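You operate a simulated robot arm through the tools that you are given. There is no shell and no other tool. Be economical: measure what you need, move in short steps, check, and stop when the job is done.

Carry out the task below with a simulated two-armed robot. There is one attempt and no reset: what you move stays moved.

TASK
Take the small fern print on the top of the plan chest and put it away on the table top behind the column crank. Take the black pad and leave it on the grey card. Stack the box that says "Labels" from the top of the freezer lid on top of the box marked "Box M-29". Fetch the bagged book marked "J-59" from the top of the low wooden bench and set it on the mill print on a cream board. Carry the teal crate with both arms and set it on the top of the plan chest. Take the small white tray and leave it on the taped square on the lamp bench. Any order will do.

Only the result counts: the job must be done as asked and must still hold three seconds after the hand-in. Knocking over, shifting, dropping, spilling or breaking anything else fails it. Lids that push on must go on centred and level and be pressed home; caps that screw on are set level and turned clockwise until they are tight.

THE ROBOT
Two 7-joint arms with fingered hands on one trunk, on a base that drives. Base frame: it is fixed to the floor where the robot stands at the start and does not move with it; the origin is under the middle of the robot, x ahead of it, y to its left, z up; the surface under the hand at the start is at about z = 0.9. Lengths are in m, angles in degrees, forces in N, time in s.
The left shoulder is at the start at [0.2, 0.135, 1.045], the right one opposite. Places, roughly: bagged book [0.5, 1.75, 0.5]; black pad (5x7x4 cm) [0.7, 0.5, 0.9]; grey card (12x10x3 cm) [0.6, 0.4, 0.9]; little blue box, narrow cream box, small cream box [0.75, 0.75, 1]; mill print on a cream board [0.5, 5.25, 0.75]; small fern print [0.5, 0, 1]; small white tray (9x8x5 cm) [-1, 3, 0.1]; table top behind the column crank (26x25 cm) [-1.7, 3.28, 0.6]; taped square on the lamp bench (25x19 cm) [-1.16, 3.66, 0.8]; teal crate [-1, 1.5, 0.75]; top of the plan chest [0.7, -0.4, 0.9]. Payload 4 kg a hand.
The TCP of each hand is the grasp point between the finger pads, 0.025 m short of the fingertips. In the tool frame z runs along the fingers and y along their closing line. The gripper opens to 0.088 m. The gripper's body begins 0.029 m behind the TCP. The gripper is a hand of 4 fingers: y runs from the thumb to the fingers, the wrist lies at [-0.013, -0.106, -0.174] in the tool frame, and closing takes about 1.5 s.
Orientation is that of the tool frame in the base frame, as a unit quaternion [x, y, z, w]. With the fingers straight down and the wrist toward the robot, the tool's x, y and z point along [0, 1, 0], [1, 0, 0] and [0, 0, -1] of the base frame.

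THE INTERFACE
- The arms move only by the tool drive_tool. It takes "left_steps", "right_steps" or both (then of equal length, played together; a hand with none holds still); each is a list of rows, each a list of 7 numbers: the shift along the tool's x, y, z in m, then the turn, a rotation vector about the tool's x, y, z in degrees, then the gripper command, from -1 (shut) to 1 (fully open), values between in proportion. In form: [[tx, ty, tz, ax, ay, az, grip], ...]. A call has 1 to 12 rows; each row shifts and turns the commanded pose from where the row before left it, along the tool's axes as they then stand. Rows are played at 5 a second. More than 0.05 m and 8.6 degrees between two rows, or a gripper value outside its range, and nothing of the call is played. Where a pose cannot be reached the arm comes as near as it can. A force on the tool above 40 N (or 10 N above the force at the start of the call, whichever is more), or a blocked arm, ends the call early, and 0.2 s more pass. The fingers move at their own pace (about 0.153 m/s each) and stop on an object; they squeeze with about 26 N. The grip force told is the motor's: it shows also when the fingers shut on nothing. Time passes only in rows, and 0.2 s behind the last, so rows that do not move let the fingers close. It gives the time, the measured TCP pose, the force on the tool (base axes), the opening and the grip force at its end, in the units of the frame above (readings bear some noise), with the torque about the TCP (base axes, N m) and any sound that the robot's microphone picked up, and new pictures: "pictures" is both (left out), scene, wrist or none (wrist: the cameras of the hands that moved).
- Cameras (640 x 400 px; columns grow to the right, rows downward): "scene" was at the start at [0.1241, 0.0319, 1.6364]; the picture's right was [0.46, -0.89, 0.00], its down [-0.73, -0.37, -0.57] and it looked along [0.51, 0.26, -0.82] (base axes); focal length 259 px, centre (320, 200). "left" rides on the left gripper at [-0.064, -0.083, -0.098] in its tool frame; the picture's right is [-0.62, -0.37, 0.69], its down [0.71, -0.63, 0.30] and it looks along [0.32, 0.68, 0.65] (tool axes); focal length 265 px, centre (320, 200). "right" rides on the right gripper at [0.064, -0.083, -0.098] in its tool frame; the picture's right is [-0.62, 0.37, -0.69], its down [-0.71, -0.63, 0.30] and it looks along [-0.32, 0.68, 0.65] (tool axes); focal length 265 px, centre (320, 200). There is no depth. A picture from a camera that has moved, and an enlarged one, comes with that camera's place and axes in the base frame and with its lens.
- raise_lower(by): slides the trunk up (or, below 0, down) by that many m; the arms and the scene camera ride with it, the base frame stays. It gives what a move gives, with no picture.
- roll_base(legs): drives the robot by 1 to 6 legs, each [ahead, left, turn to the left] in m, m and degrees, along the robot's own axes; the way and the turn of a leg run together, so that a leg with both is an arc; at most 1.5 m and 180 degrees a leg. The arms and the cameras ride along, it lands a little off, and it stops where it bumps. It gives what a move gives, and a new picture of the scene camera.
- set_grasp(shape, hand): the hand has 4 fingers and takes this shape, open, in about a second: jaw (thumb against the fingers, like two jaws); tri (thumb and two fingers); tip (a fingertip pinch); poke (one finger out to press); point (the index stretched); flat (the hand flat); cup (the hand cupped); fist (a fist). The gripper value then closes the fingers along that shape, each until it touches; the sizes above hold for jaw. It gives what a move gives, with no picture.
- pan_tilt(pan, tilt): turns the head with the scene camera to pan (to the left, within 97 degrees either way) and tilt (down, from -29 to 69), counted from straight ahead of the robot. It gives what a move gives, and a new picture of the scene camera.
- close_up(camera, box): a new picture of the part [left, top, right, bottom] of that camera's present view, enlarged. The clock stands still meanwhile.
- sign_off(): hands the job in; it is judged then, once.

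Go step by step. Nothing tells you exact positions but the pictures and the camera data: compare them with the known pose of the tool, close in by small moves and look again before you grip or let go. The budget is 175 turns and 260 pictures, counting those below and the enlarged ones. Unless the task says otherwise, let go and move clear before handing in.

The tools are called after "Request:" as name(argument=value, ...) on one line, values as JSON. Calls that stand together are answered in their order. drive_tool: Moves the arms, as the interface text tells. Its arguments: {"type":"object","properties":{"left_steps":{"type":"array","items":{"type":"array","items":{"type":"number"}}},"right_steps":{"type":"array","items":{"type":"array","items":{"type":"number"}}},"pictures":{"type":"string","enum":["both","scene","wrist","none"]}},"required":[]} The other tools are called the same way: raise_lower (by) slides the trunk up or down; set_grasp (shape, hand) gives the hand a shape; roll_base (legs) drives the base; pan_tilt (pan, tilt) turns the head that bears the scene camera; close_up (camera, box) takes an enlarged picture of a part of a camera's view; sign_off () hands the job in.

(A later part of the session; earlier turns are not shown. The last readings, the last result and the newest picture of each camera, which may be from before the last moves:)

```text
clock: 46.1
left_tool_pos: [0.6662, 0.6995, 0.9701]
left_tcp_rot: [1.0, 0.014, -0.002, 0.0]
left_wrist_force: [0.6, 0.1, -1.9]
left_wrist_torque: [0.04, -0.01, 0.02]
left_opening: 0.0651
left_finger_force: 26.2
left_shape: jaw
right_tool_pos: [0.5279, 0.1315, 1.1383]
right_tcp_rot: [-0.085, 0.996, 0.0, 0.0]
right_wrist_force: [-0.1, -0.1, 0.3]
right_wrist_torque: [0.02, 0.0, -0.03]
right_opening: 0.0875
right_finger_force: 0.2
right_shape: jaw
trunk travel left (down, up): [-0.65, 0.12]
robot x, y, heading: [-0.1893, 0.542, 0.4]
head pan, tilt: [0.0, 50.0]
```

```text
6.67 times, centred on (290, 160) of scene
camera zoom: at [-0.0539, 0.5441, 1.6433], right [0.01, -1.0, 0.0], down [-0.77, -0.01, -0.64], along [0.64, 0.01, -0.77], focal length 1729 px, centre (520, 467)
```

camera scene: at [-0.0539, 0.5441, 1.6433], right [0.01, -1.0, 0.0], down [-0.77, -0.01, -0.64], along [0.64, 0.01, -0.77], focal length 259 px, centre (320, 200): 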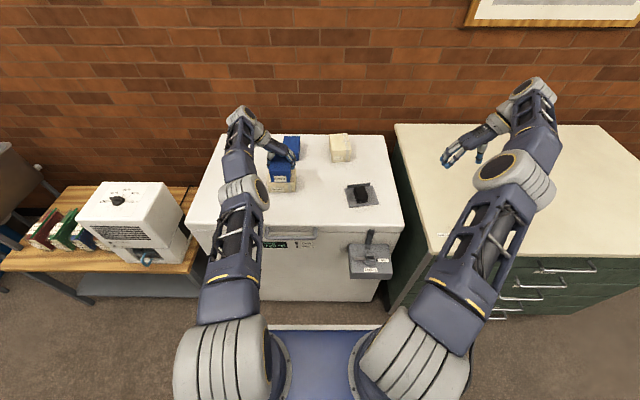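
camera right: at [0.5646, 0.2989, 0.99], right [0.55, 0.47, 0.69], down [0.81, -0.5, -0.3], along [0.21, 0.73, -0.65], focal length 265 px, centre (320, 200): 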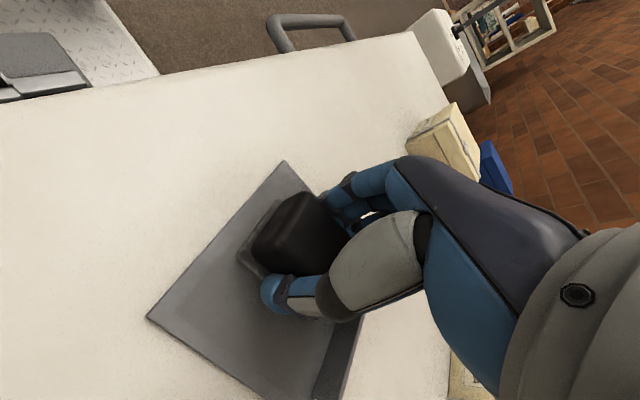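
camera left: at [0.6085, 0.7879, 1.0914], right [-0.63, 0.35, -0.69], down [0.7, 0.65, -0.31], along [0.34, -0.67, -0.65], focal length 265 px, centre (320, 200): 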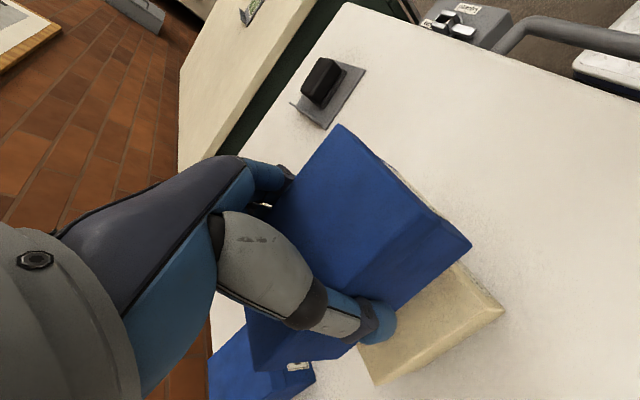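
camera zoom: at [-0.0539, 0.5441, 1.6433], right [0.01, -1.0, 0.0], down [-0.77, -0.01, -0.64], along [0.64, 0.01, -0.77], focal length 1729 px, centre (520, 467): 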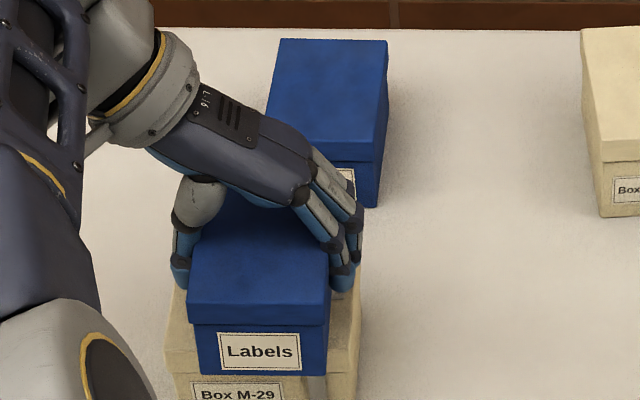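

No contact yet; continue in small steps.

Request:
drive_tool(left_steps=[[0, 0, 0.003, 0, 0, 0, -1], [0, 0, 0, 0, 0, 0, -1]], pictures="none")

Request:
drive_tool(left_steps=[[0, 0, 0.002, 0, 0, 0, -1], [0, 0, 0, 0, 0, 0, -1]], pictures="none")

Request:
drive_tool(left_steps=[[0, 0, 0.002, 0, 0, 0, -1], [0, 0, 0, 0, 0, 0, -1]], pictures="wrist")

```text
clock: 46.7
left_tool_pos: [0.6655, 0.6996, 0.9682]
left_tcp_rot: [1.0, 0.013, -0.003, 0.0]
left_wrist_force: [0.1, 0.4, -1.1]
left_wrist_torque: [0.02, 0.0, -0.01]
left_opening: 0.0652
left_finger_force: 26.0
left_shape: jaw
right_tool_pos: [0.5288, 0.1297, 1.1406]
right_tcp_rot: [-0.084, 0.996, -0.001, 0.0]
right_wrist_force: [0.0, -0.6, -0.4]
right_wrist_torque: [0.02, -0.04, -0.01]
right_opening: 0.0876
right_finger_force: 0.0
right_shape: jaw
trunk travel left (down, up): [-0.65, 0.12]
robot x, y, heading: [-0.1903, 0.5416, 0.8]
head pan, tilt: [0.0, 50.0]
```

```text
clock: 47.3
left_tool_pos: [0.666, 0.7, 0.965]
left_tcp_rot: [1.0, 0.013, -0.002, 0.0]
left_wrist_force: [-0.1, 0.2, -1.1]
left_wrist_torque: [0.01, -0.02, 0.02]
left_opening: 0.0651
left_finger_force: 25.6
left_shape: jaw
right_tool_pos: [0.5287, 0.1299, 1.1385]
right_tcp_rot: [-0.084, 0.996, -0.001, 0.0]
right_wrist_force: [0.5, -0.3, 0.2]
right_wrist_torque: [0.0, -0.02, 0.04]
right_opening: 0.0877
right_finger_force: 0.1
right_shape: jaw
trunk travel left (down, up): [-0.65, 0.12]
robot x, y, heading: [-0.1934, 0.5421, 0.5]
head pan, tilt: [0.0, 50.0]
```

```text
clock: 47.9
left_tool_pos: [0.667, 0.6994, 0.965]
left_tcp_rot: [1.0, 0.014, 0.0, 0.0]
left_wrist_force: [-1.5, 0.8, 3.6]
left_wrist_torque: [-0.16, -0.12, 0.02]
left_opening: 0.0647
left_finger_force: 26.3
left_shape: jaw
right_tool_pos: [0.5272, 0.1291, 1.1388]
right_tcp_rot: [-0.085, 0.996, 0.0, 0.001]
right_wrist_force: [-1.3, 0.1, 0.8]
right_wrist_torque: [0.0, -0.01, 0.0]
right_opening: 0.0876
right_finger_force: 0.1
right_shape: jaw
trunk travel left (down, up): [-0.65, 0.12]
robot x, y, heading: [-0.1923, 0.5453, 0.8]
head pan, tilt: [0.0, 50.0]
camera left: at [0.6003, 0.7796, 1.0626], right [-0.63, 0.35, -0.69], down [0.7, 0.65, -0.31], along [0.34, -0.67, -0.65], focal length 265 px, centre (320, 200)
```

left: 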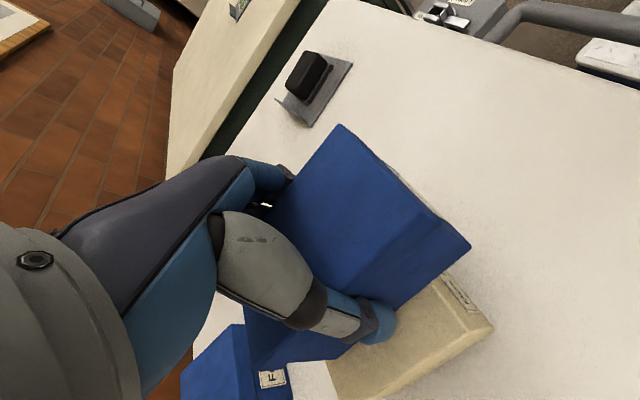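

Contact made. One more millimetre, then release and rise.

Request:
drive_tool(left_steps=[[0, 0, 0.001, 0, 0, 0, -1], [0, 0, 0, 0, 0, 0, 0.7], [0, 0, 0, 0, 0, 0, 1], [0, 0, 0, 0, 0, 0, 1], [0, 0, 0, 0, 0, 0, 1], [0, 0, -0.02, 0, 0, 0, 1], [0, 0, -0.03, 0, 0, 0, 1], [0, 0, -0.04, 0, 0, 0, 1], [0, 0, -0.04, 0, 0, 0, 1]], pictures="scene")

Request:
close_up(camera="scene", box=[250, 110, 410, 230])

```text
clock: 49.9
left_tool_pos: [0.6638, 0.697, 1.0911]
left_tcp_rot: [1.0, 0.015, -0.003, 0.001]
left_wrist_force: [-0.7, 0.5, -1.6]
left_wrist_torque: [0.01, 0.01, -0.01]
left_opening: 0.088
left_finger_force: 0.1
left_shape: jaw
left hand out of reach, approached as far as the arm can: row 9
right_tool_pos: [0.5277, 0.1304, 1.1395]
right_tcp_rot: [-0.084, 0.996, 0.0, 0.0]
right_wrist_force: [0.4, 0.0, -0.1]
right_wrist_torque: [0.03, 0.02, 0.02]
right_opening: 0.0878
right_finger_force: 0.1
right_shape: jaw
trunk travel left (down, up): [-0.65, 0.12]
robot x, y, heading: [-0.1895, 0.5405, 0.7]
head pan, tilt: [0.0, 50.0]
camera scene: at [-0.0533, 0.5439, 1.6432], right [0.01, -1.0, 0.0], down [-0.77, -0.01, -0.64], along [0.64, 0.01, -0.77], focal length 259 px, centre (320, 200)
```

scene: 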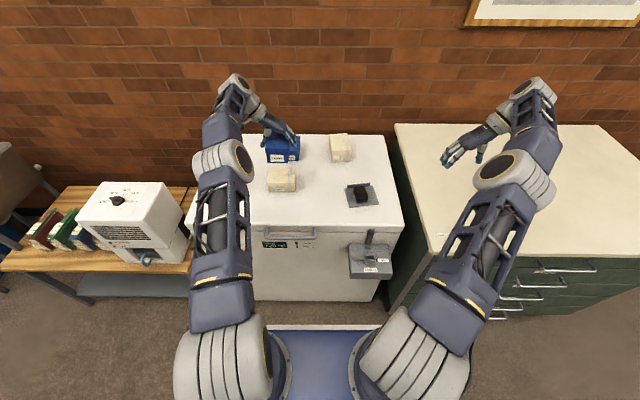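

```text
3.33 times, centred on (330, 170) of scene
camera zoom: at [-0.0533, 0.5439, 1.6432], right [0.01, -1.0, 0.0], down [-0.77, -0.01, -0.64], along [0.64, 0.01, -0.77], focal length 864 px, centre (287, 300)
```

zoom: 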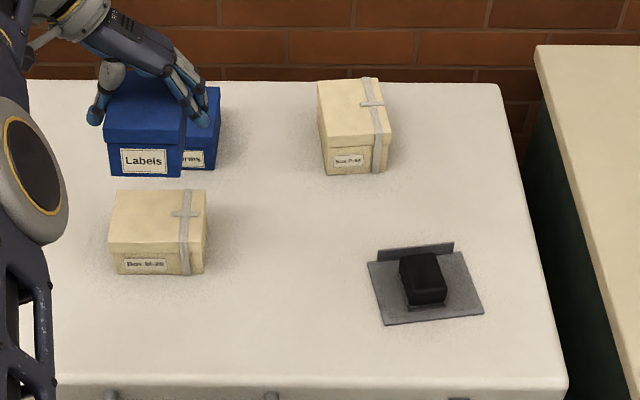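

The box seems to have risen with the hand. Looking closely.

Request:
close_up(camera="scene", box=[245, 110, 315, 180])

Request:
close_up(camera="left", box=[180, 60, 540, 400])

```text
5.71 times, centred on (280, 145) of scene
camera zoom: at [-0.0533, 0.5439, 1.6432], right [0.01, -1.0, 0.0], down [-0.77, -0.01, -0.64], along [0.64, 0.01, -0.77], focal length 1482 px, centre (549, 514)
```

zoom: 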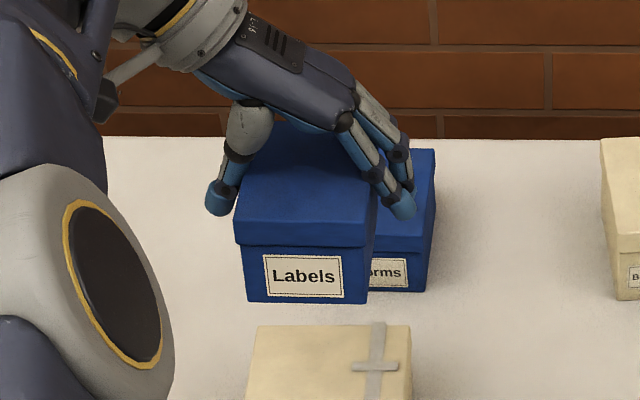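

```text
1.18 times, centred on (360, 230) of left
camera zoom: at [0.598, 0.7763, 1.19], right [-0.63, 0.35, -0.69], down [0.69, 0.65, -0.31], along [0.34, -0.67, -0.66], focal length 312 px, centre (273, 165)
```

zoom: 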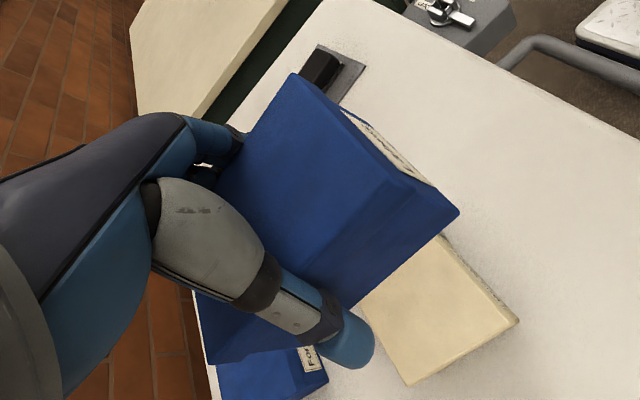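

The fingers are open, but the lid is wedged between the finger roots. I'll lower the box back onto M-29 and then open the hand further with the flat shape.

Request:
drive_tool(left_steps=[[0, 0, 0.04, 0, 0, 0, 1], [0, 0, 0.04, 0, 0, 0, 1], [0.003, -0.002, 0.035, 0, 0, 0, 1], [0, 0, 0, 0, 0, 0, 1]], pictures="none")

Request:
close_up(camera="scene", box=[245, 120, 325, 200])

```text
clock: 50.9
left_tool_pos: [0.6631, 0.7021, 0.9759]
left_tcp_rot: [1.0, 0.014, -0.002, 0.0]
left_wrist_force: [0.1, 0.1, -1.7]
left_wrist_torque: [-0.01, -0.01, 0.03]
left_opening: 0.0881
left_finger_force: 0.0
left_shape: jaw
right_tool_pos: [0.5297, 0.1317, 1.1401]
right_tcp_rot: [-0.085, 0.996, -0.001, 0.0]
right_wrist_force: [0.4, 0.6, 0.3]
right_wrist_torque: [-0.02, 0.0, 0.01]
right_opening: 0.0876
right_finger_force: 0.0
right_shape: jaw
trunk travel left (down, up): [-0.65, 0.12]
robot x, y, heading: [-0.1928, 0.5413, 1.0]
head pan, tilt: [0.0, 50.0]
```

```text
5.00 times, centred on (285, 160) of scene
camera zoom: at [-0.0539, 0.5441, 1.6433], right [0.01, -1.0, 0.0], down [-0.77, -0.01, -0.64], along [0.64, 0.01, -0.77], focal length 1296 px, centre (495, 400)
```

zoom: 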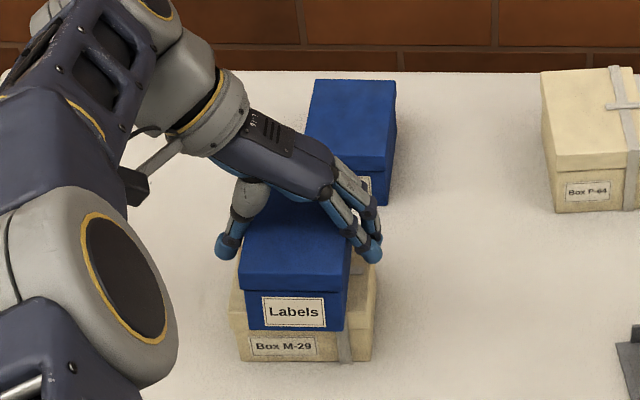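

Request:
drive_tool(left_steps=[[0, 0, 0.006, 0, 0, 0, 1], [0, 0.003, 0.003, 0, 0, 0, 1], [0, 0, 0.002, 0, 0, 0, 1], [0, 0, 0, 0, 0, 0, 1]], pictures="none")

Request:
drive_tool(left_steps=[[0, 0, 0.002, 0, 0, 0, 1], [0, 0, 0, 0, 0, 0, 1]], pictures="none")

```text
clock: 51.9
left_tool_pos: [0.6632, 0.6989, 0.9663]
left_tcp_rot: [1.0, 0.013, -0.002, 0.0]
left_wrist_force: [0.1, -0.5, -0.1]
left_wrist_torque: [-0.05, 0.0, -0.03]
left_opening: 0.0878
left_finger_force: 0.0
left_shape: jaw
right_tool_pos: [0.5285, 0.1303, 1.138]
right_tcp_rot: [-0.085, 0.996, 0.0, 0.0]
right_wrist_force: [0.0, -0.5, -0.3]
right_wrist_torque: [-0.01, 0.0, -0.03]
right_opening: 0.0879
right_finger_force: 0.0
right_shape: jaw
trunk travel left (down, up): [-0.65, 0.12]
robot x, y, heading: [-0.1893, 0.5416, 0.8]
head pan, tilt: [0.0, 50.0]
```

```text
clock: 52.5
left_tool_pos: [0.6648, 0.6984, 0.9651]
left_tcp_rot: [1.0, 0.015, -0.001, 0.0]
left_wrist_force: [-0.2, 3.0, 5.0]
left_wrist_torque: [-0.12, 0.01, -0.03]
left_opening: 0.088
left_finger_force: 0.1
left_shape: jaw
right_tool_pos: [0.5286, 0.1301, 1.1397]
right_tcp_rot: [-0.084, 0.996, 0.0, 0.001]
right_wrist_force: [0.5, 0.7, 0.2]
right_wrist_torque: [-0.03, -0.04, 0.0]
right_opening: 0.0875
right_finger_force: 0.0
right_shape: jaw
trunk travel left (down, up): [-0.65, 0.12]
robot x, y, heading: [-0.192, 0.5431, 1.0]
head pan, tilt: [0.0, 50.0]
```

Resting on M-29 again. Switching the left hand to the flat shape to free the box.

Request:
set_grasp(hand="left", shape="flat")

Request:
close_up(camera="scene", box=[245, 120, 325, 200])

Request:
close_up(camera="left", box=[180, 60, 540, 400])

```text
clock: 53.4
left_tool_pos: [0.6648, 0.6969, 0.9639]
left_tcp_rot: [1.0, 0.015, -0.002, 0.0]
left_wrist_force: [0.3, -1.5, 5.0]
left_wrist_torque: [-0.31, -0.03, -0.06]
left_opening: 0.0
left_finger_force: 0.1
left_shape: flat
right_tool_pos: [0.5282, 0.1305, 1.1391]
right_tcp_rot: [-0.084, 0.996, 0.0, 0.0]
right_wrist_force: [0.5, 0.1, -0.3]
right_wrist_torque: [-0.01, -0.02, 0.01]
right_opening: 0.0875
right_finger_force: 0.0
right_shape: jaw
trunk travel left (down, up): [-0.65, 0.12]
robot x, y, heading: [-0.1904, 0.5441, 0.5]
head pan, tilt: [0.0, 50.0]
```

```text
5.00 times, centred on (285, 160) of scene
camera zoom: at [-0.0541, 0.544, 1.6434], right [0.01, -1.0, 0.0], down [-0.77, -0.01, -0.64], along [0.64, 0.01, -0.77], focal length 1296 px, centre (495, 400)
```

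zoom: 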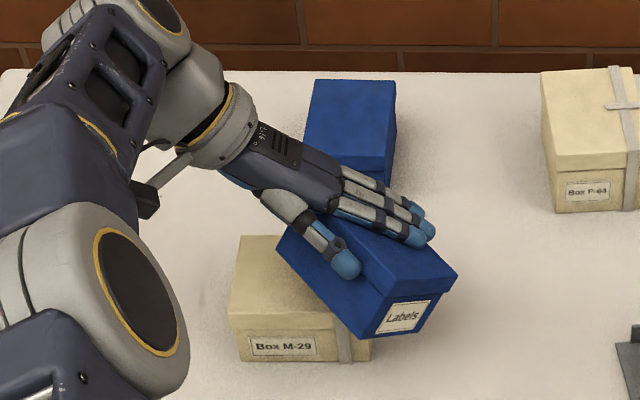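

```text
1.18 times, centred on (360, 230) of left
camera zoom: at [0.5983, 0.7778, 1.0629], right [-0.63, 0.35, -0.69], down [0.7, 0.65, -0.31], along [0.34, -0.68, -0.65], focal length 312 px, centre (273, 165)
```

zoom: 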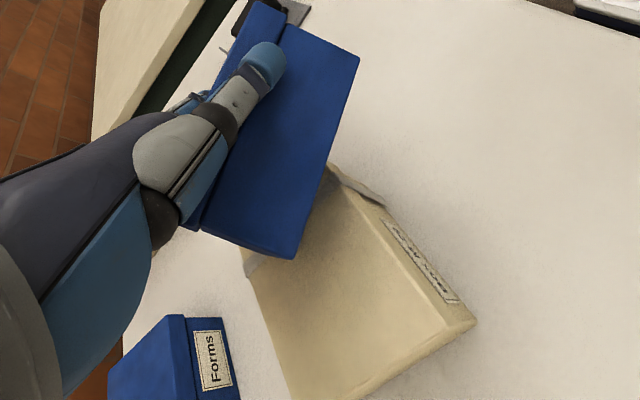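

The flat shape swept the box sideways: it's now turned and shifted right on M-29, steadied by the hand. I'll look from the right-hand camera before doing anything.

Request:
close_up(camera="right", box=[0, 0, 640, 400])

Request:
close_up(camera="scene", box=[260, 140, 310, 190])

```text
1.00 times, centred on (320, 200) of right (not enlarged: the box is as wide or as high as the picture)
camera zoom: at [0.4786, 0.0363, 1.2375], right [0.55, 0.47, 0.69], down [0.81, -0.5, -0.3], along [0.2, 0.73, -0.65], focal length 265 px, centre (320, 200)
```

zoom: 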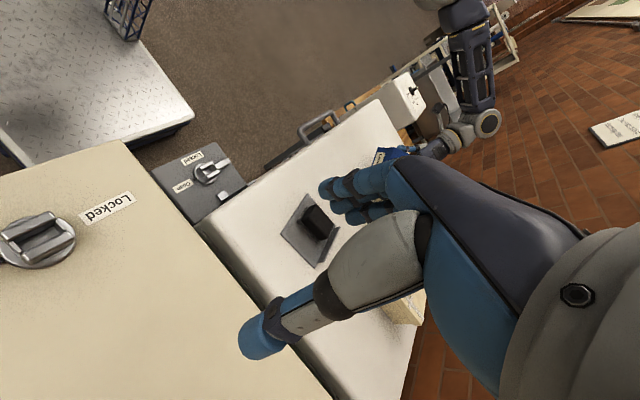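

```text
8.00 times, centred on (285, 165) of scene
camera zoom: at [-0.0541, 0.544, 1.6434], right [0.01, -1.0, 0.0], down [-0.77, -0.01, -0.64], along [0.64, 0.01, -0.77], focal length 2074 px, centre (600, 480)
```

zoom: 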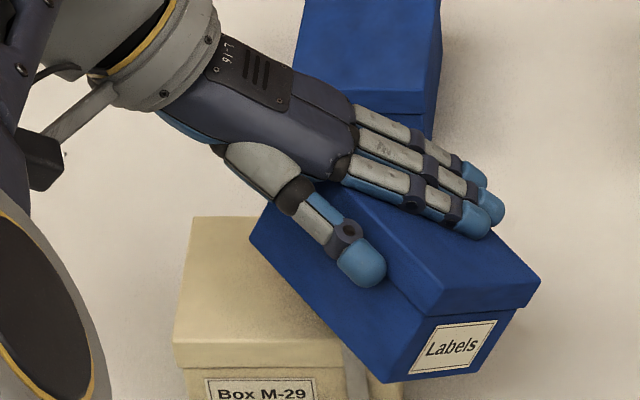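

The box is rolled to the right, balanced between M-29 and the hand. I'll bring the right hand closer for a side view, and it can then support the box.

Request:
drive_tool(right_steps=[[-0.006, 0.045, 0, 0, 0, 0, 1], [-0.006, 0.045, 0, 0, 0, 0, 1], [-0.006, 0.045, 0, 0, 0, 0, 1], [-0.006, 0.045, 0, 0, 0, 0, 1], [0, 0, 0.03, 0, 0, 0, 1]], pictures="both")

Request:
close_up(camera="right", box=[240, 60, 440, 260])

```text
clock: 54.6
left_tool_pos: [0.6645, 0.6981, 0.963]
left_tcp_rot: [1.0, 0.013, -0.002, 0.0]
left_wrist_force: [-1.8, -2.5, 6.5]
left_wrist_torque: [-0.38, -0.05, -0.1]
left_opening: 0.0
left_finger_force: 0.0
left_shape: flat
right_tool_pos: [0.5231, 0.3104, 1.1079]
right_tcp_rot: [-0.084, 0.996, 0.0, 0.0]
right_wrist_force: [-0.6, -0.1, -0.4]
right_wrist_torque: [0.02, -0.02, 0.03]
right_opening: 0.0876
right_finger_force: 0.1
right_shape: jaw
trunk travel left (down, up): [-0.65, 0.12]
robot x, y, heading: [-0.1917, 0.5406, 0.9]
head pan, tilt: [0.0, 50.0]
camera scene: at [-0.0544, 0.544, 1.6434], right [0.01, -1.0, 0.0], down [-0.77, -0.01, -0.64], along [0.64, 0.01, -0.77], focal length 259 px, centre (320, 200)
camera right: at [0.4719, 0.2174, 1.2069], right [0.55, 0.47, 0.69], down [0.81, -0.5, -0.3], along [0.2, 0.73, -0.65], focal length 265 px, centre (320, 200)
```

scene: 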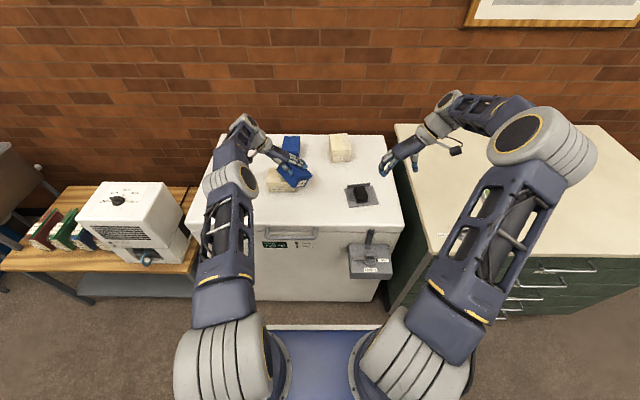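
right: 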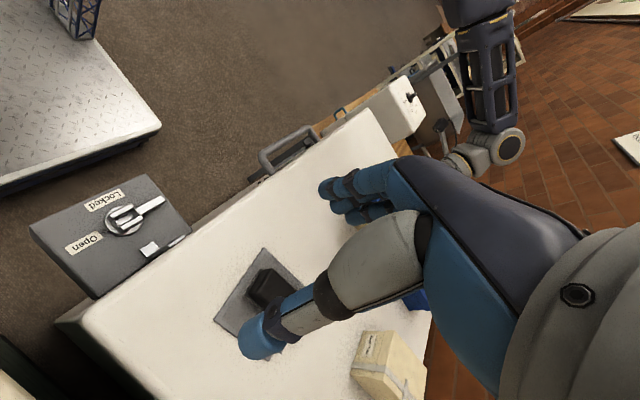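

```text
2.00 times, centred on (340, 160) of right
camera zoom: at [0.4719, 0.2174, 1.2069], right [0.55, 0.47, 0.69], down [0.81, -0.5, -0.3], along [0.2, 0.73, -0.65], focal length 531 px, centre (280, 280)
```

zoom: 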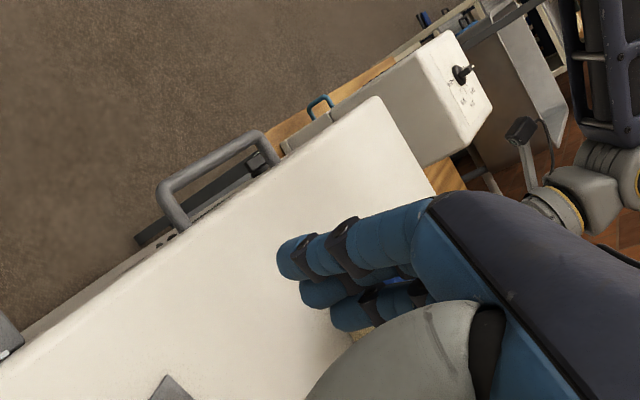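

Working from both cameras, the box is rolled with its right lower edge on M-29's right rim, still wedged against the hand. I'll ease off the pressure slightly and shift it back over M-29's middle.

Request:
drive_tool(left_steps=[[0, 0, -0.004, 0, 0, 0, 1], [0.01, -0.01, 0, 0, 0, 0, 1], [0.01, -0.01, 0, 0, 0, 0, 1], [0, 0, 0, 0, 0, 0, 1]], pictures="wrist")

Request:
close_up(camera="scene", box=[245, 120, 325, 200])

```text
clock: 55.6
left_tool_pos: [0.663, 0.7187, 0.9683]
left_tcp_rot: [1.0, 0.014, -0.001, 0.0]
left_wrist_force: [-0.6, -2.7, 7.5]
left_wrist_torque: [-0.72, -0.06, -0.04]
left_opening: 0.0001
left_finger_force: 0.0
left_shape: flat
left hand out of reach, approached as far as the arm can: row 2, 3
right_tool_pos: [0.5221, 0.3106, 1.1096]
right_tcp_rot: [-0.085, 0.996, 0.0, 0.0]
right_wrist_force: [-0.1, -0.2, -0.3]
right_wrist_torque: [-0.03, 0.0, -0.04]
right_opening: 0.0876
right_finger_force: 0.1
right_shape: jaw
trunk travel left (down, up): [-0.65, 0.12]
robot x, y, heading: [-0.192, 0.5431, 0.5]
head pan, tilt: [0.0, 50.0]
camera left: at [0.597, 0.7988, 1.067], right [-0.63, 0.35, -0.69], down [0.7, 0.65, -0.31], along [0.34, -0.67, -0.65], focal length 265 px, centre (320, 200)
```

left: 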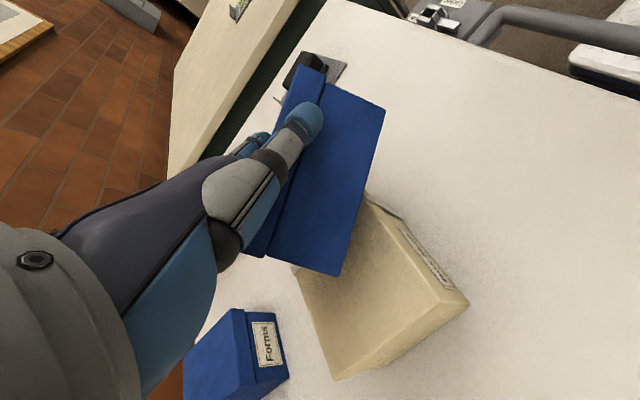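

```text
5.00 times, centred on (285, 160) of scene
camera zoom: at [-0.0542, 0.5439, 1.6435], right [0.01, -1.0, 0.0], down [-0.77, -0.01, -0.64], along [0.64, 0.01, -0.77], focal length 1296 px, centre (495, 400)
```

zoom: 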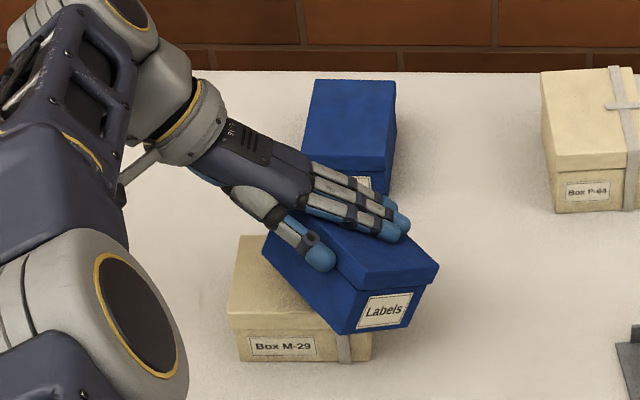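

It follows the hand. I'll shift it another 2 cm left, and 2 cm forward with the base.

Request:
drive_tool(left_steps=[[0, -0.01, -0.001, 0, 0, 0, 1], [0, -0.01, -0.001, 0, 0, 0, 1], [0, 0, 0, 0, 0, 0, 1]], pictures="none")

Request:
roll_base(legs=[[0.02, 0, 0]])

Request:
close_up(camera="scene", box=[245, 120, 325, 200])

```text
clock: 56.4
left_tool_pos: [0.6594, 0.7381, 0.9702]
left_tcp_rot: [1.0, 0.014, -0.002, 0.0]
left_wrist_force: [-0.1, -3.2, 7.7]
left_wrist_torque: [-0.78, -0.09, -0.02]
left_opening: 0.0
left_finger_force: 0.1
left_shape: flat
left hand out of reach, approached as far as the arm can: row 2
right_tool_pos: [0.5229, 0.311, 1.1086]
right_tcp_rot: [-0.085, 0.996, 0.001, 0.0]
right_wrist_force: [-0.5, -0.1, -0.7]
right_wrist_torque: [0.01, 0.01, -0.02]
right_opening: 0.0876
right_finger_force: 0.1
right_shape: jaw
trunk travel left (down, up): [-0.65, 0.12]
robot x, y, heading: [-0.1909, 0.543, 0.7]
head pan, tilt: [0.0, 50.0]
```

```text
clock: 57.2
left_tool_pos: [0.6793, 0.7377, 0.9714]
left_tcp_rot: [1.0, 0.014, -0.001, 0.0]
left_wrist_force: [-3.1, -0.7, 12.8]
left_wrist_torque: [-0.93, 0.14, -0.2]
left_opening: 0.0003
left_finger_force: 0.0
left_shape: flat
right_tool_pos: [0.5424, 0.3105, 1.1099]
right_tcp_rot: [-0.084, 0.996, 0.0, 0.0]
right_wrist_force: [0.1, -0.1, -0.4]
right_wrist_torque: [0.0, 0.01, 0.0]
right_opening: 0.0874
right_finger_force: 0.1
right_shape: jaw
trunk travel left (down, up): [-0.65, 0.12]
robot x, y, heading: [-0.1696, 0.5437, 0.7]
head pan, tilt: [0.0, 50.0]
camera scene: at [-0.0338, 0.5443, 1.6434], right [0.01, -1.0, 0.0], down [-0.77, -0.01, -0.64], along [0.64, 0.01, -0.77], focal length 259 px, centre (320, 200)
```

scene: 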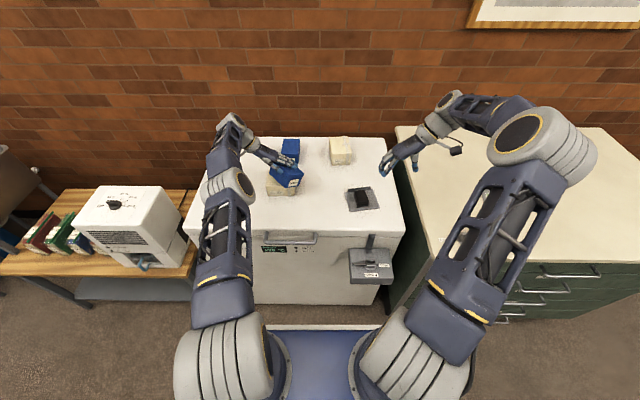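

```text
5.00 times, centred on (285, 160) of scene
camera zoom: at [-0.0338, 0.5443, 1.6434], right [0.01, -1.0, 0.0], down [-0.77, -0.01, -0.64], along [0.64, 0.01, -0.77], focal length 1296 px, centre (495, 400)
```

zoom: 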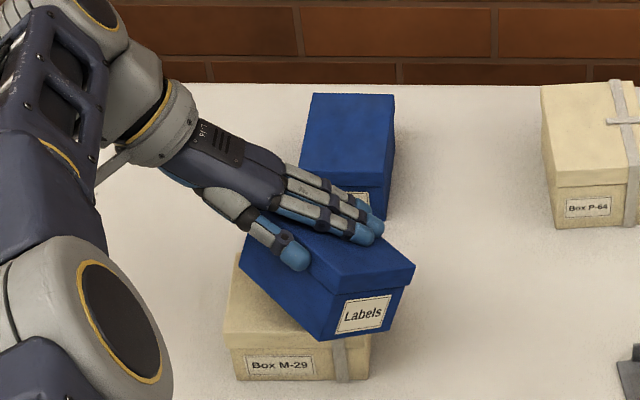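

The box is now mostly above M-29. Raising the hand gently to let it settle.

Request:
drive_tool(left_steps=[[0, 0, -0.005, 0, 0, 0, 1], [0, 0, -0.005, 0, 0, 0, 1], [0, 0, 0, 0, 0, 0, 1]], pictures="none")

Request:
close_up(camera="scene", box=[245, 120, 325, 200])

```text
clock: 58.0
left_tool_pos: [0.6812, 0.7379, 0.9799]
left_tcp_rot: [1.0, 0.014, -0.002, 0.0]
left_wrist_force: [0.0, -0.3, 0.4]
left_wrist_torque: [-0.07, 0.0, 0.01]
left_opening: 0.0
left_finger_force: 0.0
left_shape: flat
right_tool_pos: [0.5427, 0.311, 1.1076]
right_tcp_rot: [-0.084, 0.996, 0.0, 0.0]
right_wrist_force: [0.4, 0.1, -0.1]
right_wrist_torque: [0.01, 0.0, 0.0]
right_opening: 0.0877
right_finger_force: 0.0
right_shape: jaw
trunk travel left (down, up): [-0.65, 0.12]
robot x, y, heading: [-0.1691, 0.5442, 0.7]
head pan, tilt: [0.0, 50.0]
```

```text
5.00 times, centred on (285, 160) of scene
camera zoom: at [-0.0333, 0.5443, 1.6433], right [0.01, -1.0, 0.0], down [-0.77, -0.01, -0.64], along [0.64, 0.01, -0.77], focal length 1296 px, centre (495, 400)
```

zoom: 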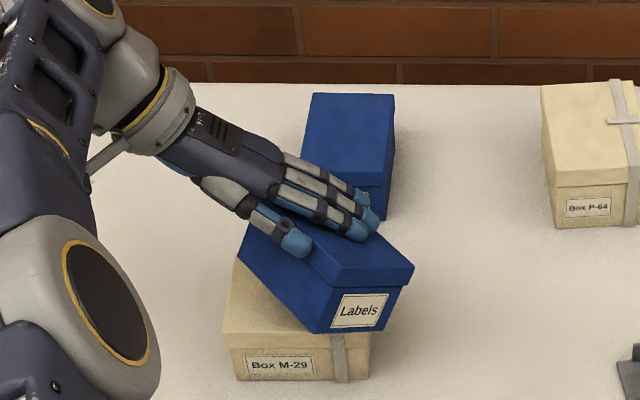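

Request:
drive_tool(left_steps=[[0, 0, -0.01, 0, 0, 0, 1], [0, 0, -0.01, 0, 0, 0, 1], [0, 0, 0, 0, 0, 0, 1]], pictures="wrist")

Request:
close_up(camera="scene", box=[245, 120, 325, 200])

```text
clock: 58.8
left_tool_pos: [0.6811, 0.7367, 1.0005]
left_tcp_rot: [1.0, 0.014, -0.002, 0.0]
left_wrist_force: [0.9, -0.1, -0.2]
left_wrist_torque: [0.01, -0.01, 0.0]
left_opening: 0.0
left_finger_force: 0.1
left_shape: flat
right_tool_pos: [0.5426, 0.3102, 1.1093]
right_tcp_rot: [-0.085, 0.996, 0.0, 0.0]
right_wrist_force: [-0.2, -0.2, -0.5]
right_wrist_torque: [-0.02, 0.02, -0.04]
right_opening: 0.0878
right_finger_force: 0.1
right_shape: jaw
trunk travel left (down, up): [-0.65, 0.12]
robot x, y, heading: [-0.1707, 0.5417, 0.7]
head pan, tilt: [0.0, 50.0]
camera left: at [0.6146, 0.8176, 1.0997], right [-0.63, 0.35, -0.69], down [0.7, 0.65, -0.31], along [0.34, -0.67, -0.65], focal length 265 px, centre (320, 200)
```

left: 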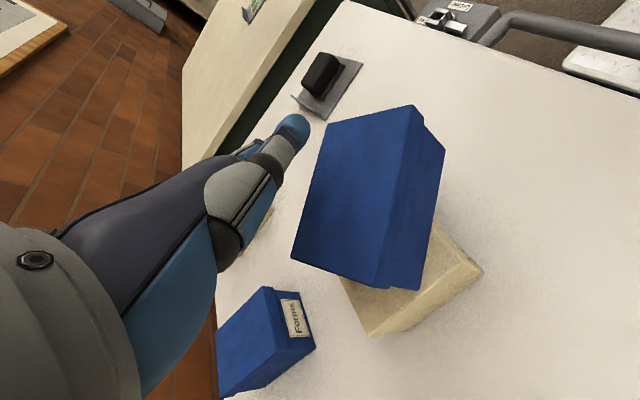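

```text
5.00 times, centred on (285, 160) of scene
camera zoom: at [-0.0333, 0.5444, 1.6433], right [0.01, -1.0, 0.0], down [-0.77, -0.01, -0.64], along [0.64, 0.01, -0.77], focal length 1296 px, centre (495, 400)
```

zoom: 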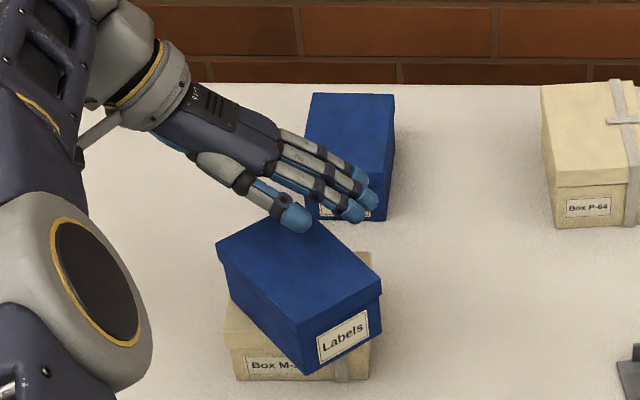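

The box has settled flat on M-29, but turned about 35° and toward the front. I'll measure it with close-ups so I can regrip shallowly and centre it.

Request:
close_up(camera="scene", box=[265, 155, 305, 200])

Request:
close_up(camera="left", box=[280, 90, 500, 350])

```text
8.89 times, centred on (285, 178) of scene
camera zoom: at [-0.0333, 0.5444, 1.6433], right [0.01, -1.0, 0.0], down [-0.77, -0.01, -0.64], along [0.64, 0.01, -0.77], focal length 2305 px, centre (631, 400)
```

zoom: 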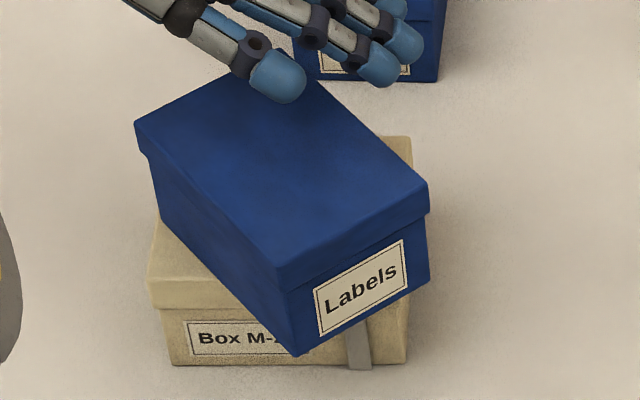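

```text
1.54 times, centred on (390, 220) of left
camera zoom: at [0.6146, 0.8176, 1.0997], right [-0.63, 0.35, -0.69], down [0.7, 0.65, -0.31], along [0.34, -0.67, -0.65], focal length 408 px, centre (212, 169)
```

zoom: 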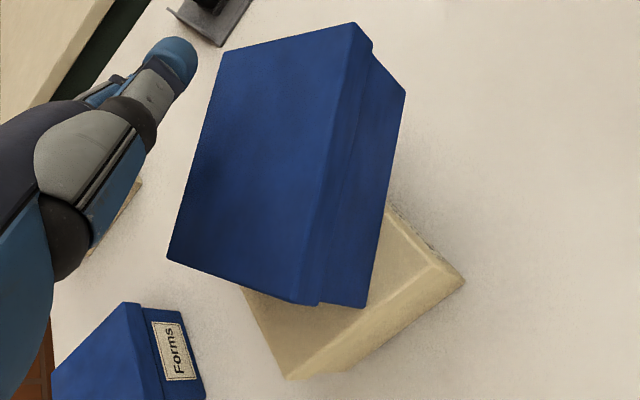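

The Labels box rests flat on M-29, with its centre about 2 cm from M-29's centre and well inside the footprint, so I'll leave it. I'll raise the left hand clear and return it to the jaw shape.

Request:
drive_tool(left_steps=[[0, 0, -0.04, 0, 0, 0, 1], [0, -0.03, -0.03, 0, 0, 0, 1], [0, -0.04, -0.02, 0, 0, 0, 1], [0, -0.04, -0.02, 0, 0, 0, 1], [0, -0.04, 0, 0, 0, 0, 1], [0, -0.04, 0, 0, 0, 0, 1]], pictures="none")

Request:
set_grasp(hand="left", shape="jaw")

Request:
roll_base(legs=[[-0.05, -0.45, 0]])

```text
clock: 60.2
left_tool_pos: [0.6059, 0.9062, 1.1108]
left_tcp_rot: [1.0, 0.014, -0.002, 0.0]
left_wrist_force: [0.0, 1.0, 0.4]
left_wrist_torque: [0.03, 0.02, 0.0]
left_opening: 0.0
left_finger_force: 0.2
left_shape: flat
left hand out of reach, approached as far as the arm can: row 2, 3, 4, 5, 6
right_tool_pos: [0.5418, 0.3097, 1.109]
right_tcp_rot: [-0.084, 0.996, 0.0, 0.001]
right_wrist_force: [0.4, -0.3, -1.1]
right_wrist_torque: [0.02, -0.01, -0.01]
right_opening: 0.0879
right_finger_force: 0.1
right_shape: jaw
trunk travel left (down, up): [-0.65, 0.12]
robot x, y, heading: [-0.1685, 0.5419, 0.7]
head pan, tilt: [0.0, 50.0]
```

```text
clock: 61.1
left_tool_pos: [0.6055, 0.9055, 1.1108]
left_tcp_rot: [1.0, 0.014, -0.002, 0.001]
left_wrist_force: [0.6, -0.1, -0.2]
left_wrist_torque: [0.01, 0.01, -0.02]
left_opening: 0.0879
left_finger_force: 0.1
left_shape: jaw
right_tool_pos: [0.5422, 0.3112, 1.1083]
right_tcp_rot: [-0.084, 0.996, 0.0, 0.0]
right_wrist_force: [-0.3, -0.2, -0.1]
right_wrist_torque: [0.01, 0.02, 0.03]
right_opening: 0.0878
right_finger_force: 0.0
right_shape: jaw
trunk travel left (down, up): [-0.65, 0.12]
robot x, y, heading: [-0.1717, 0.5436, 0.8]
head pan, tilt: [0.0, 50.0]
```

```text
clock: 63.8
left_tool_pos: [0.561, 0.4694, 1.1108]
left_tcp_rot: [1.0, 0.017, -0.002, 0.0]
left_wrist_force: [0.4, 0.2, 0.4]
left_wrist_torque: [-0.01, 0.01, 0.0]
left_opening: 0.0879
left_finger_force: 0.1
left_shape: jaw
right_tool_pos: [0.502, -0.1257, 1.1089]
right_tcp_rot: [-0.089, 0.996, 0.0, 0.0]
right_wrist_force: [0.1, -0.4, -0.3]
right_wrist_torque: [0.01, 0.02, 0.0]
right_opening: 0.0877
right_finger_force: 0.0
right_shape: jaw
trunk travel left (down, up): [-0.65, 0.12]
robot x, y, heading: [-0.2145, 0.1011, 1.2]
head pan, tilt: [0.0, 50.0]
camera scene: at [-0.0761, 0.103, 1.6433], right [0.02, -1.0, 0.0], down [-0.77, -0.02, -0.64], along [0.64, 0.01, -0.77], focal length 259 px, centre (320, 200)
```

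scene: 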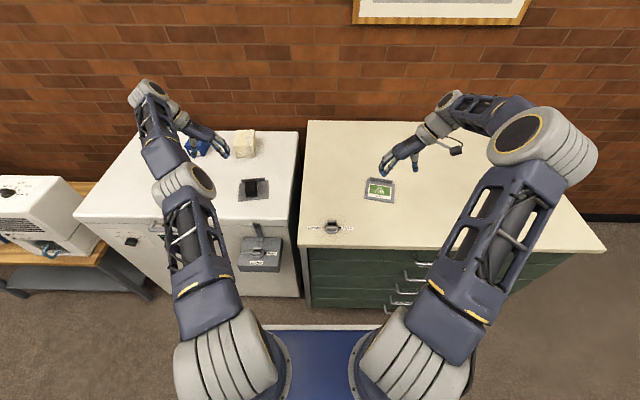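

Zooming in on the fern print and the stack.

Request:
close_up(camera="scene", box=[350, 160, 420, 220])

Request:
close_up(camera="right", box=[0, 0, 640, 400])

```text
6.67 times, centred on (385, 190) of scene
camera zoom: at [-0.0761, 0.103, 1.6433], right [0.02, -1.0, 0.0], down [-0.77, -0.02, -0.64], along [0.64, 0.01, -0.77], focal length 1729 px, centre (-113, 267)
```

zoom: 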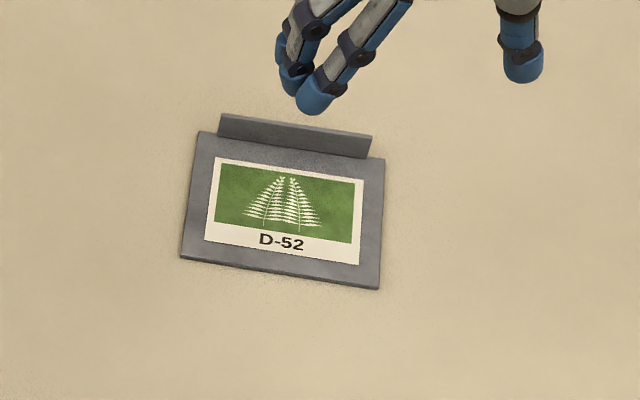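

```text
1.00 times, centred on (320, 200) of right (not enlarged: the box is as wide or as high as the picture)
camera zoom: at [0.4527, -0.2202, 1.2069], right [0.55, 0.47, 0.69], down [0.81, -0.49, -0.3], along [0.2, 0.73, -0.65], focal length 265 px, centre (320, 200)
```

zoom: 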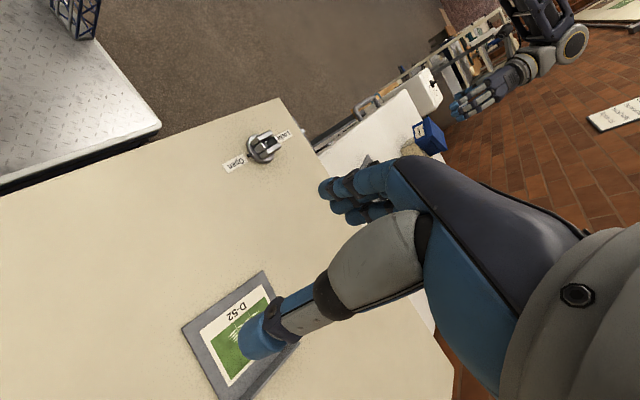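

The print lies on the chest top (z ≈ 0.90), turned about 11° clockwise, with a 2 cm lip along its back edge near (0.646, -0.123). I'll turn the right hand back so it can pinch that lip front-to-back.

Request:
drive_tool(right_steps=[[0, 0, -0.02, 0, 0, 8.5, 1], [0, 0, 0, 0, 0, 8.5, 1], [0, 0, 0, 0, 0, 8.5, 1], [0, 0, 0, 0, 0, 8.5, 1], [0, 0, 0, 0, 0, 8.5, 1], [0, 0, 0, 0, 0, 8.5, 1], [0, 0, 0, 0, 0, 8.5, 1], [0, 0, 0, 0, 0, 8.5, 1], [0, 0, 0, 0, 0, 8.5, 1], [0, 0, 0, 0, 0, 8.5, 1], [0, 0, 0, 0, 0, 8.5, 1], [0, 0, 0, 0, 0, 8.5, 1]], pictures="none")

Request:
drive_tool(right_steps=[[0, 0.04, 0, 0, 0, 8.5, 1], [0, 0.04, 0.02, 0, 0, 0, 1], [0.01, 0.04, 0.02, 0, 0, 0, 1], [0.015, 0.02, 0.04, 0, 0, 0, 1]], pictures="both")

```text
clock: 66.4
left_tool_pos: [0.5606, 0.4693, 1.1102]
left_tcp_rot: [1.0, 0.017, -0.002, 0.0]
left_wrist_force: [0.2, -0.6, 0.1]
left_wrist_torque: [0.01, 0.0, -0.01]
left_opening: 0.088
left_finger_force: 0.0
left_shape: jaw
right_tool_pos: [0.5009, -0.1272, 1.1284]
right_tcp_rot: [0.719, 0.695, -0.001, 0.0]
right_wrist_force: [-0.4, -1.2, 0.3]
right_wrist_torque: [0.0, 0.0, 0.02]
right_opening: 0.0877
right_finger_force: 0.1
right_shape: jaw
trunk travel left (down, up): [-0.65, 0.12]
robot x, y, heading: [-0.2138, 0.1011, 1.5]
head pan, tilt: [0.0, 50.0]
```

```text
clock: 67.4
left_tool_pos: [0.5606, 0.4693, 1.1097]
left_tcp_rot: [1.0, 0.017, -0.002, 0.0]
left_wrist_force: [-0.2, -0.6, -0.2]
left_wrist_torque: [0.03, -0.05, -0.01]
left_opening: 0.0876
left_finger_force: 0.0
left_shape: jaw
right_tool_pos: [0.6454, -0.1196, 1.0447]
right_tcp_rot: [0.768, 0.64, 0.0, 0.0]
right_wrist_force: [-0.7, 0.6, 0.0]
right_wrist_torque: [-0.01, -0.02, -0.01]
right_opening: 0.0875
right_finger_force: 0.1
right_shape: jaw
trunk travel left (down, up): [-0.65, 0.12]
robot x, y, heading: [-0.2136, 0.1018, 1.2]
head pan, tilt: [0.0, 50.0]
camera scene: at [-0.0766, 0.103, 1.6434], right [0.02, -1.0, 0.0], down [-0.77, -0.02, -0.64], along [0.64, 0.01, -0.77], focal length 259 px, centre (320, 200)
camera right: at [0.5736, -0.0423, 1.1429], right [0.25, -0.68, 0.69], down [-0.75, -0.59, -0.3], along [0.61, -0.44, -0.65], focal length 265 px, centre (320, 200)
```

scene: 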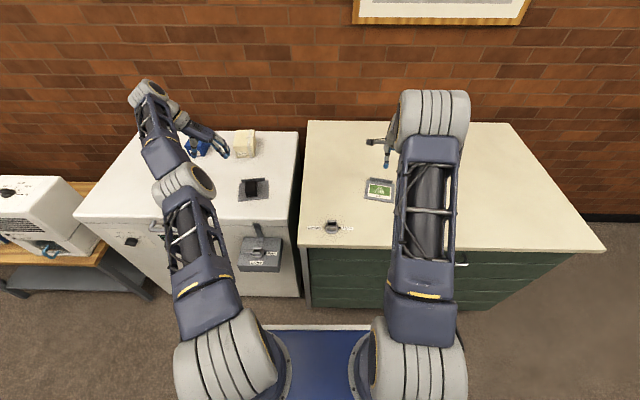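
right: 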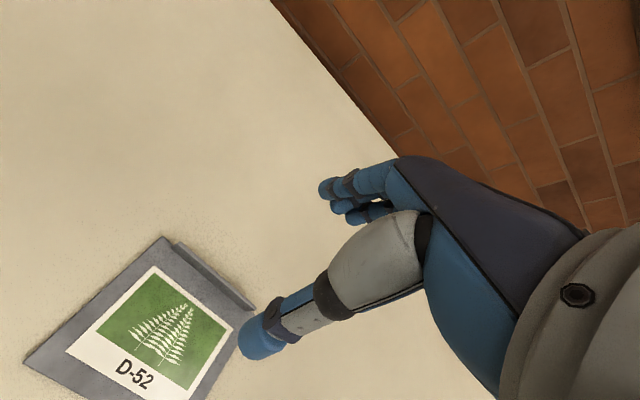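

Well aligned over the lip. Descending.

Request:
drive_tool(right_steps=[[0, -0.003, 0.04, 0, 0, 0, 1], [0, 0, 0.04, 0, 0, 0, 1], [0, 0, 0.02, 0, 0, 0, 1], [0, 0, 0.01, 0, 0, 0, 1]], pictures="wrist")

```text
clock: 68.4
left_tool_pos: [0.5599, 0.469, 1.1115]
left_tcp_rot: [1.0, 0.018, -0.001, 0.0]
left_wrist_force: [0.9, 0.1, 0.6]
left_wrist_torque: [0.03, 0.04, 0.02]
left_opening: 0.0878
left_finger_force: 0.0
left_shape: jaw
right_tool_pos: [0.6419, -0.1182, 0.9368]
right_tcp_rot: [0.768, 0.641, 0.001, 0.0]
right_wrist_force: [-0.5, -0.2, -0.3]
right_wrist_torque: [0.03, -0.03, 0.0]
right_opening: 0.0877
right_finger_force: 0.0
right_shape: jaw
trunk travel left (down, up): [-0.65, 0.12]
robot x, y, heading: [-0.2132, 0.0988, 1.2]
head pan, tilt: [0.0, 50.0]
camera right: at [0.571, -0.0415, 1.0344], right [0.25, -0.68, 0.69], down [-0.75, -0.59, -0.3], along [0.61, -0.44, -0.65], focal length 265 px, centre (320, 200)
```

right: 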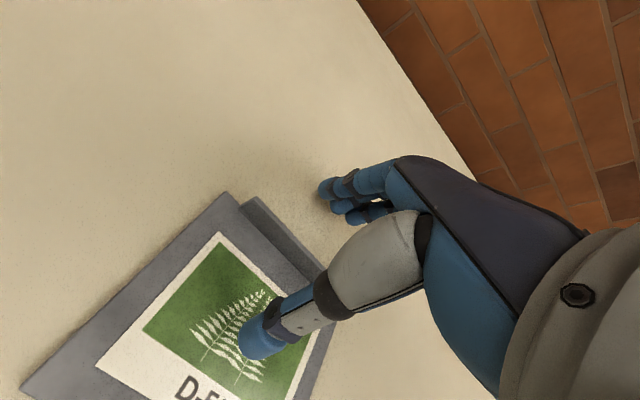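

Request:
drive_tool(right_steps=[[0, 0, 0.005, 0, 0, 0, 1], [0, 0, 0, 0, 0, 0, 0], [0, 0, 0, 0, 0, 0, -0.5], [0, 0, 0, 0, 0, 0, -1], [0, 0, 0, 0, 0, 0, -1], [0, 0, 0, 0, 0, 0, -1], [0, 0, 0, 0, 0, 0, -1], [0, 0, 0, 0, 0, 0, -1]], pictures="wrist")

```text
clock: 70.2
left_tool_pos: [0.5613, 0.4698, 1.1105]
left_tcp_rot: [1.0, 0.018, -0.002, 0.0]
left_wrist_force: [-0.1, -0.4, 0.0]
left_wrist_torque: [0.02, 0.0, 0.03]
left_opening: 0.0879
left_finger_force: 0.1
left_shape: jaw
right_tool_pos: [0.6424, -0.1192, 0.9321]
right_tcp_rot: [0.767, 0.641, 0.0, 0.0]
right_wrist_force: [-0.2, -0.7, 0.2]
right_wrist_torque: [0.03, -0.02, -0.02]
right_opening: 0.0
right_finger_force: 25.9
right_shape: jaw
trunk travel left (down, up): [-0.65, 0.12]
robot x, y, heading: [-0.209, 0.0991, 1.1]
head pan, tilt: [0.0, 50.0]
camera right: at [0.5714, -0.0419, 1.0304], right [0.25, -0.68, 0.69], down [-0.75, -0.59, -0.3], along [0.61, -0.44, -0.65], focal length 265 px, centre (320, 200)
```

right: 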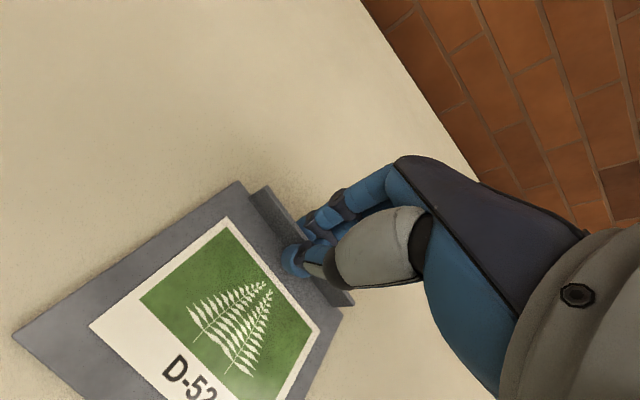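

Closed to zero, but the fingertips may have the lip. Testing with a small lift.

Request:
drive_tool(right_steps=[[0, 0, -0.01, 0, 0, 0, -1], [0, 0, -0.015, 0, 0, 0, -1], [0, 0, 0, 0, 0, 0, -1]], pictures="wrist")

```text
clock: 71.0
left_tool_pos: [0.5607, 0.4694, 1.1111]
left_tcp_rot: [1.0, 0.018, -0.002, 0.001]
left_wrist_force: [-0.3, 0.4, -0.8]
left_wrist_torque: [0.02, 0.0, -0.02]
left_opening: 0.0876
left_finger_force: 0.2
left_shape: jaw
right_tool_pos: [0.6407, -0.1191, 0.9565]
right_tcp_rot: [0.768, 0.641, 0.0, 0.0]
right_wrist_force: [-0.1, 0.2, -0.3]
right_wrist_torque: [0.01, -0.04, -0.01]
right_opening: 0.0
right_finger_force: 25.5
right_shape: jaw
trunk travel left (down, up): [-0.65, 0.12]
robot x, y, heading: [-0.2117, 0.0995, 1.3]
head pan, tilt: [0.0, 50.0]
camera right: at [0.5702, -0.0423, 1.0558], right [0.25, -0.68, 0.69], down [-0.75, -0.59, -0.3], along [0.61, -0.44, -0.65], focal length 265 px, centre (320, 200)
```

right: 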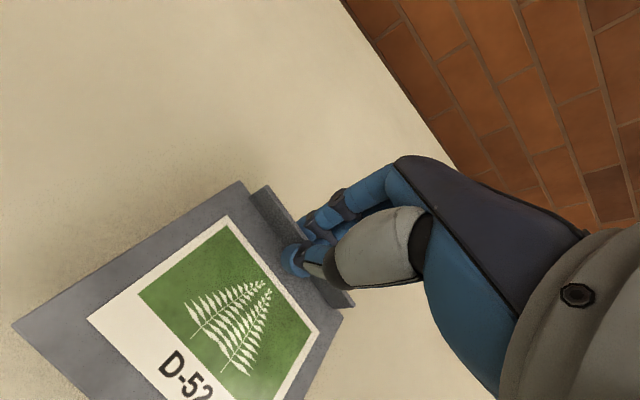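

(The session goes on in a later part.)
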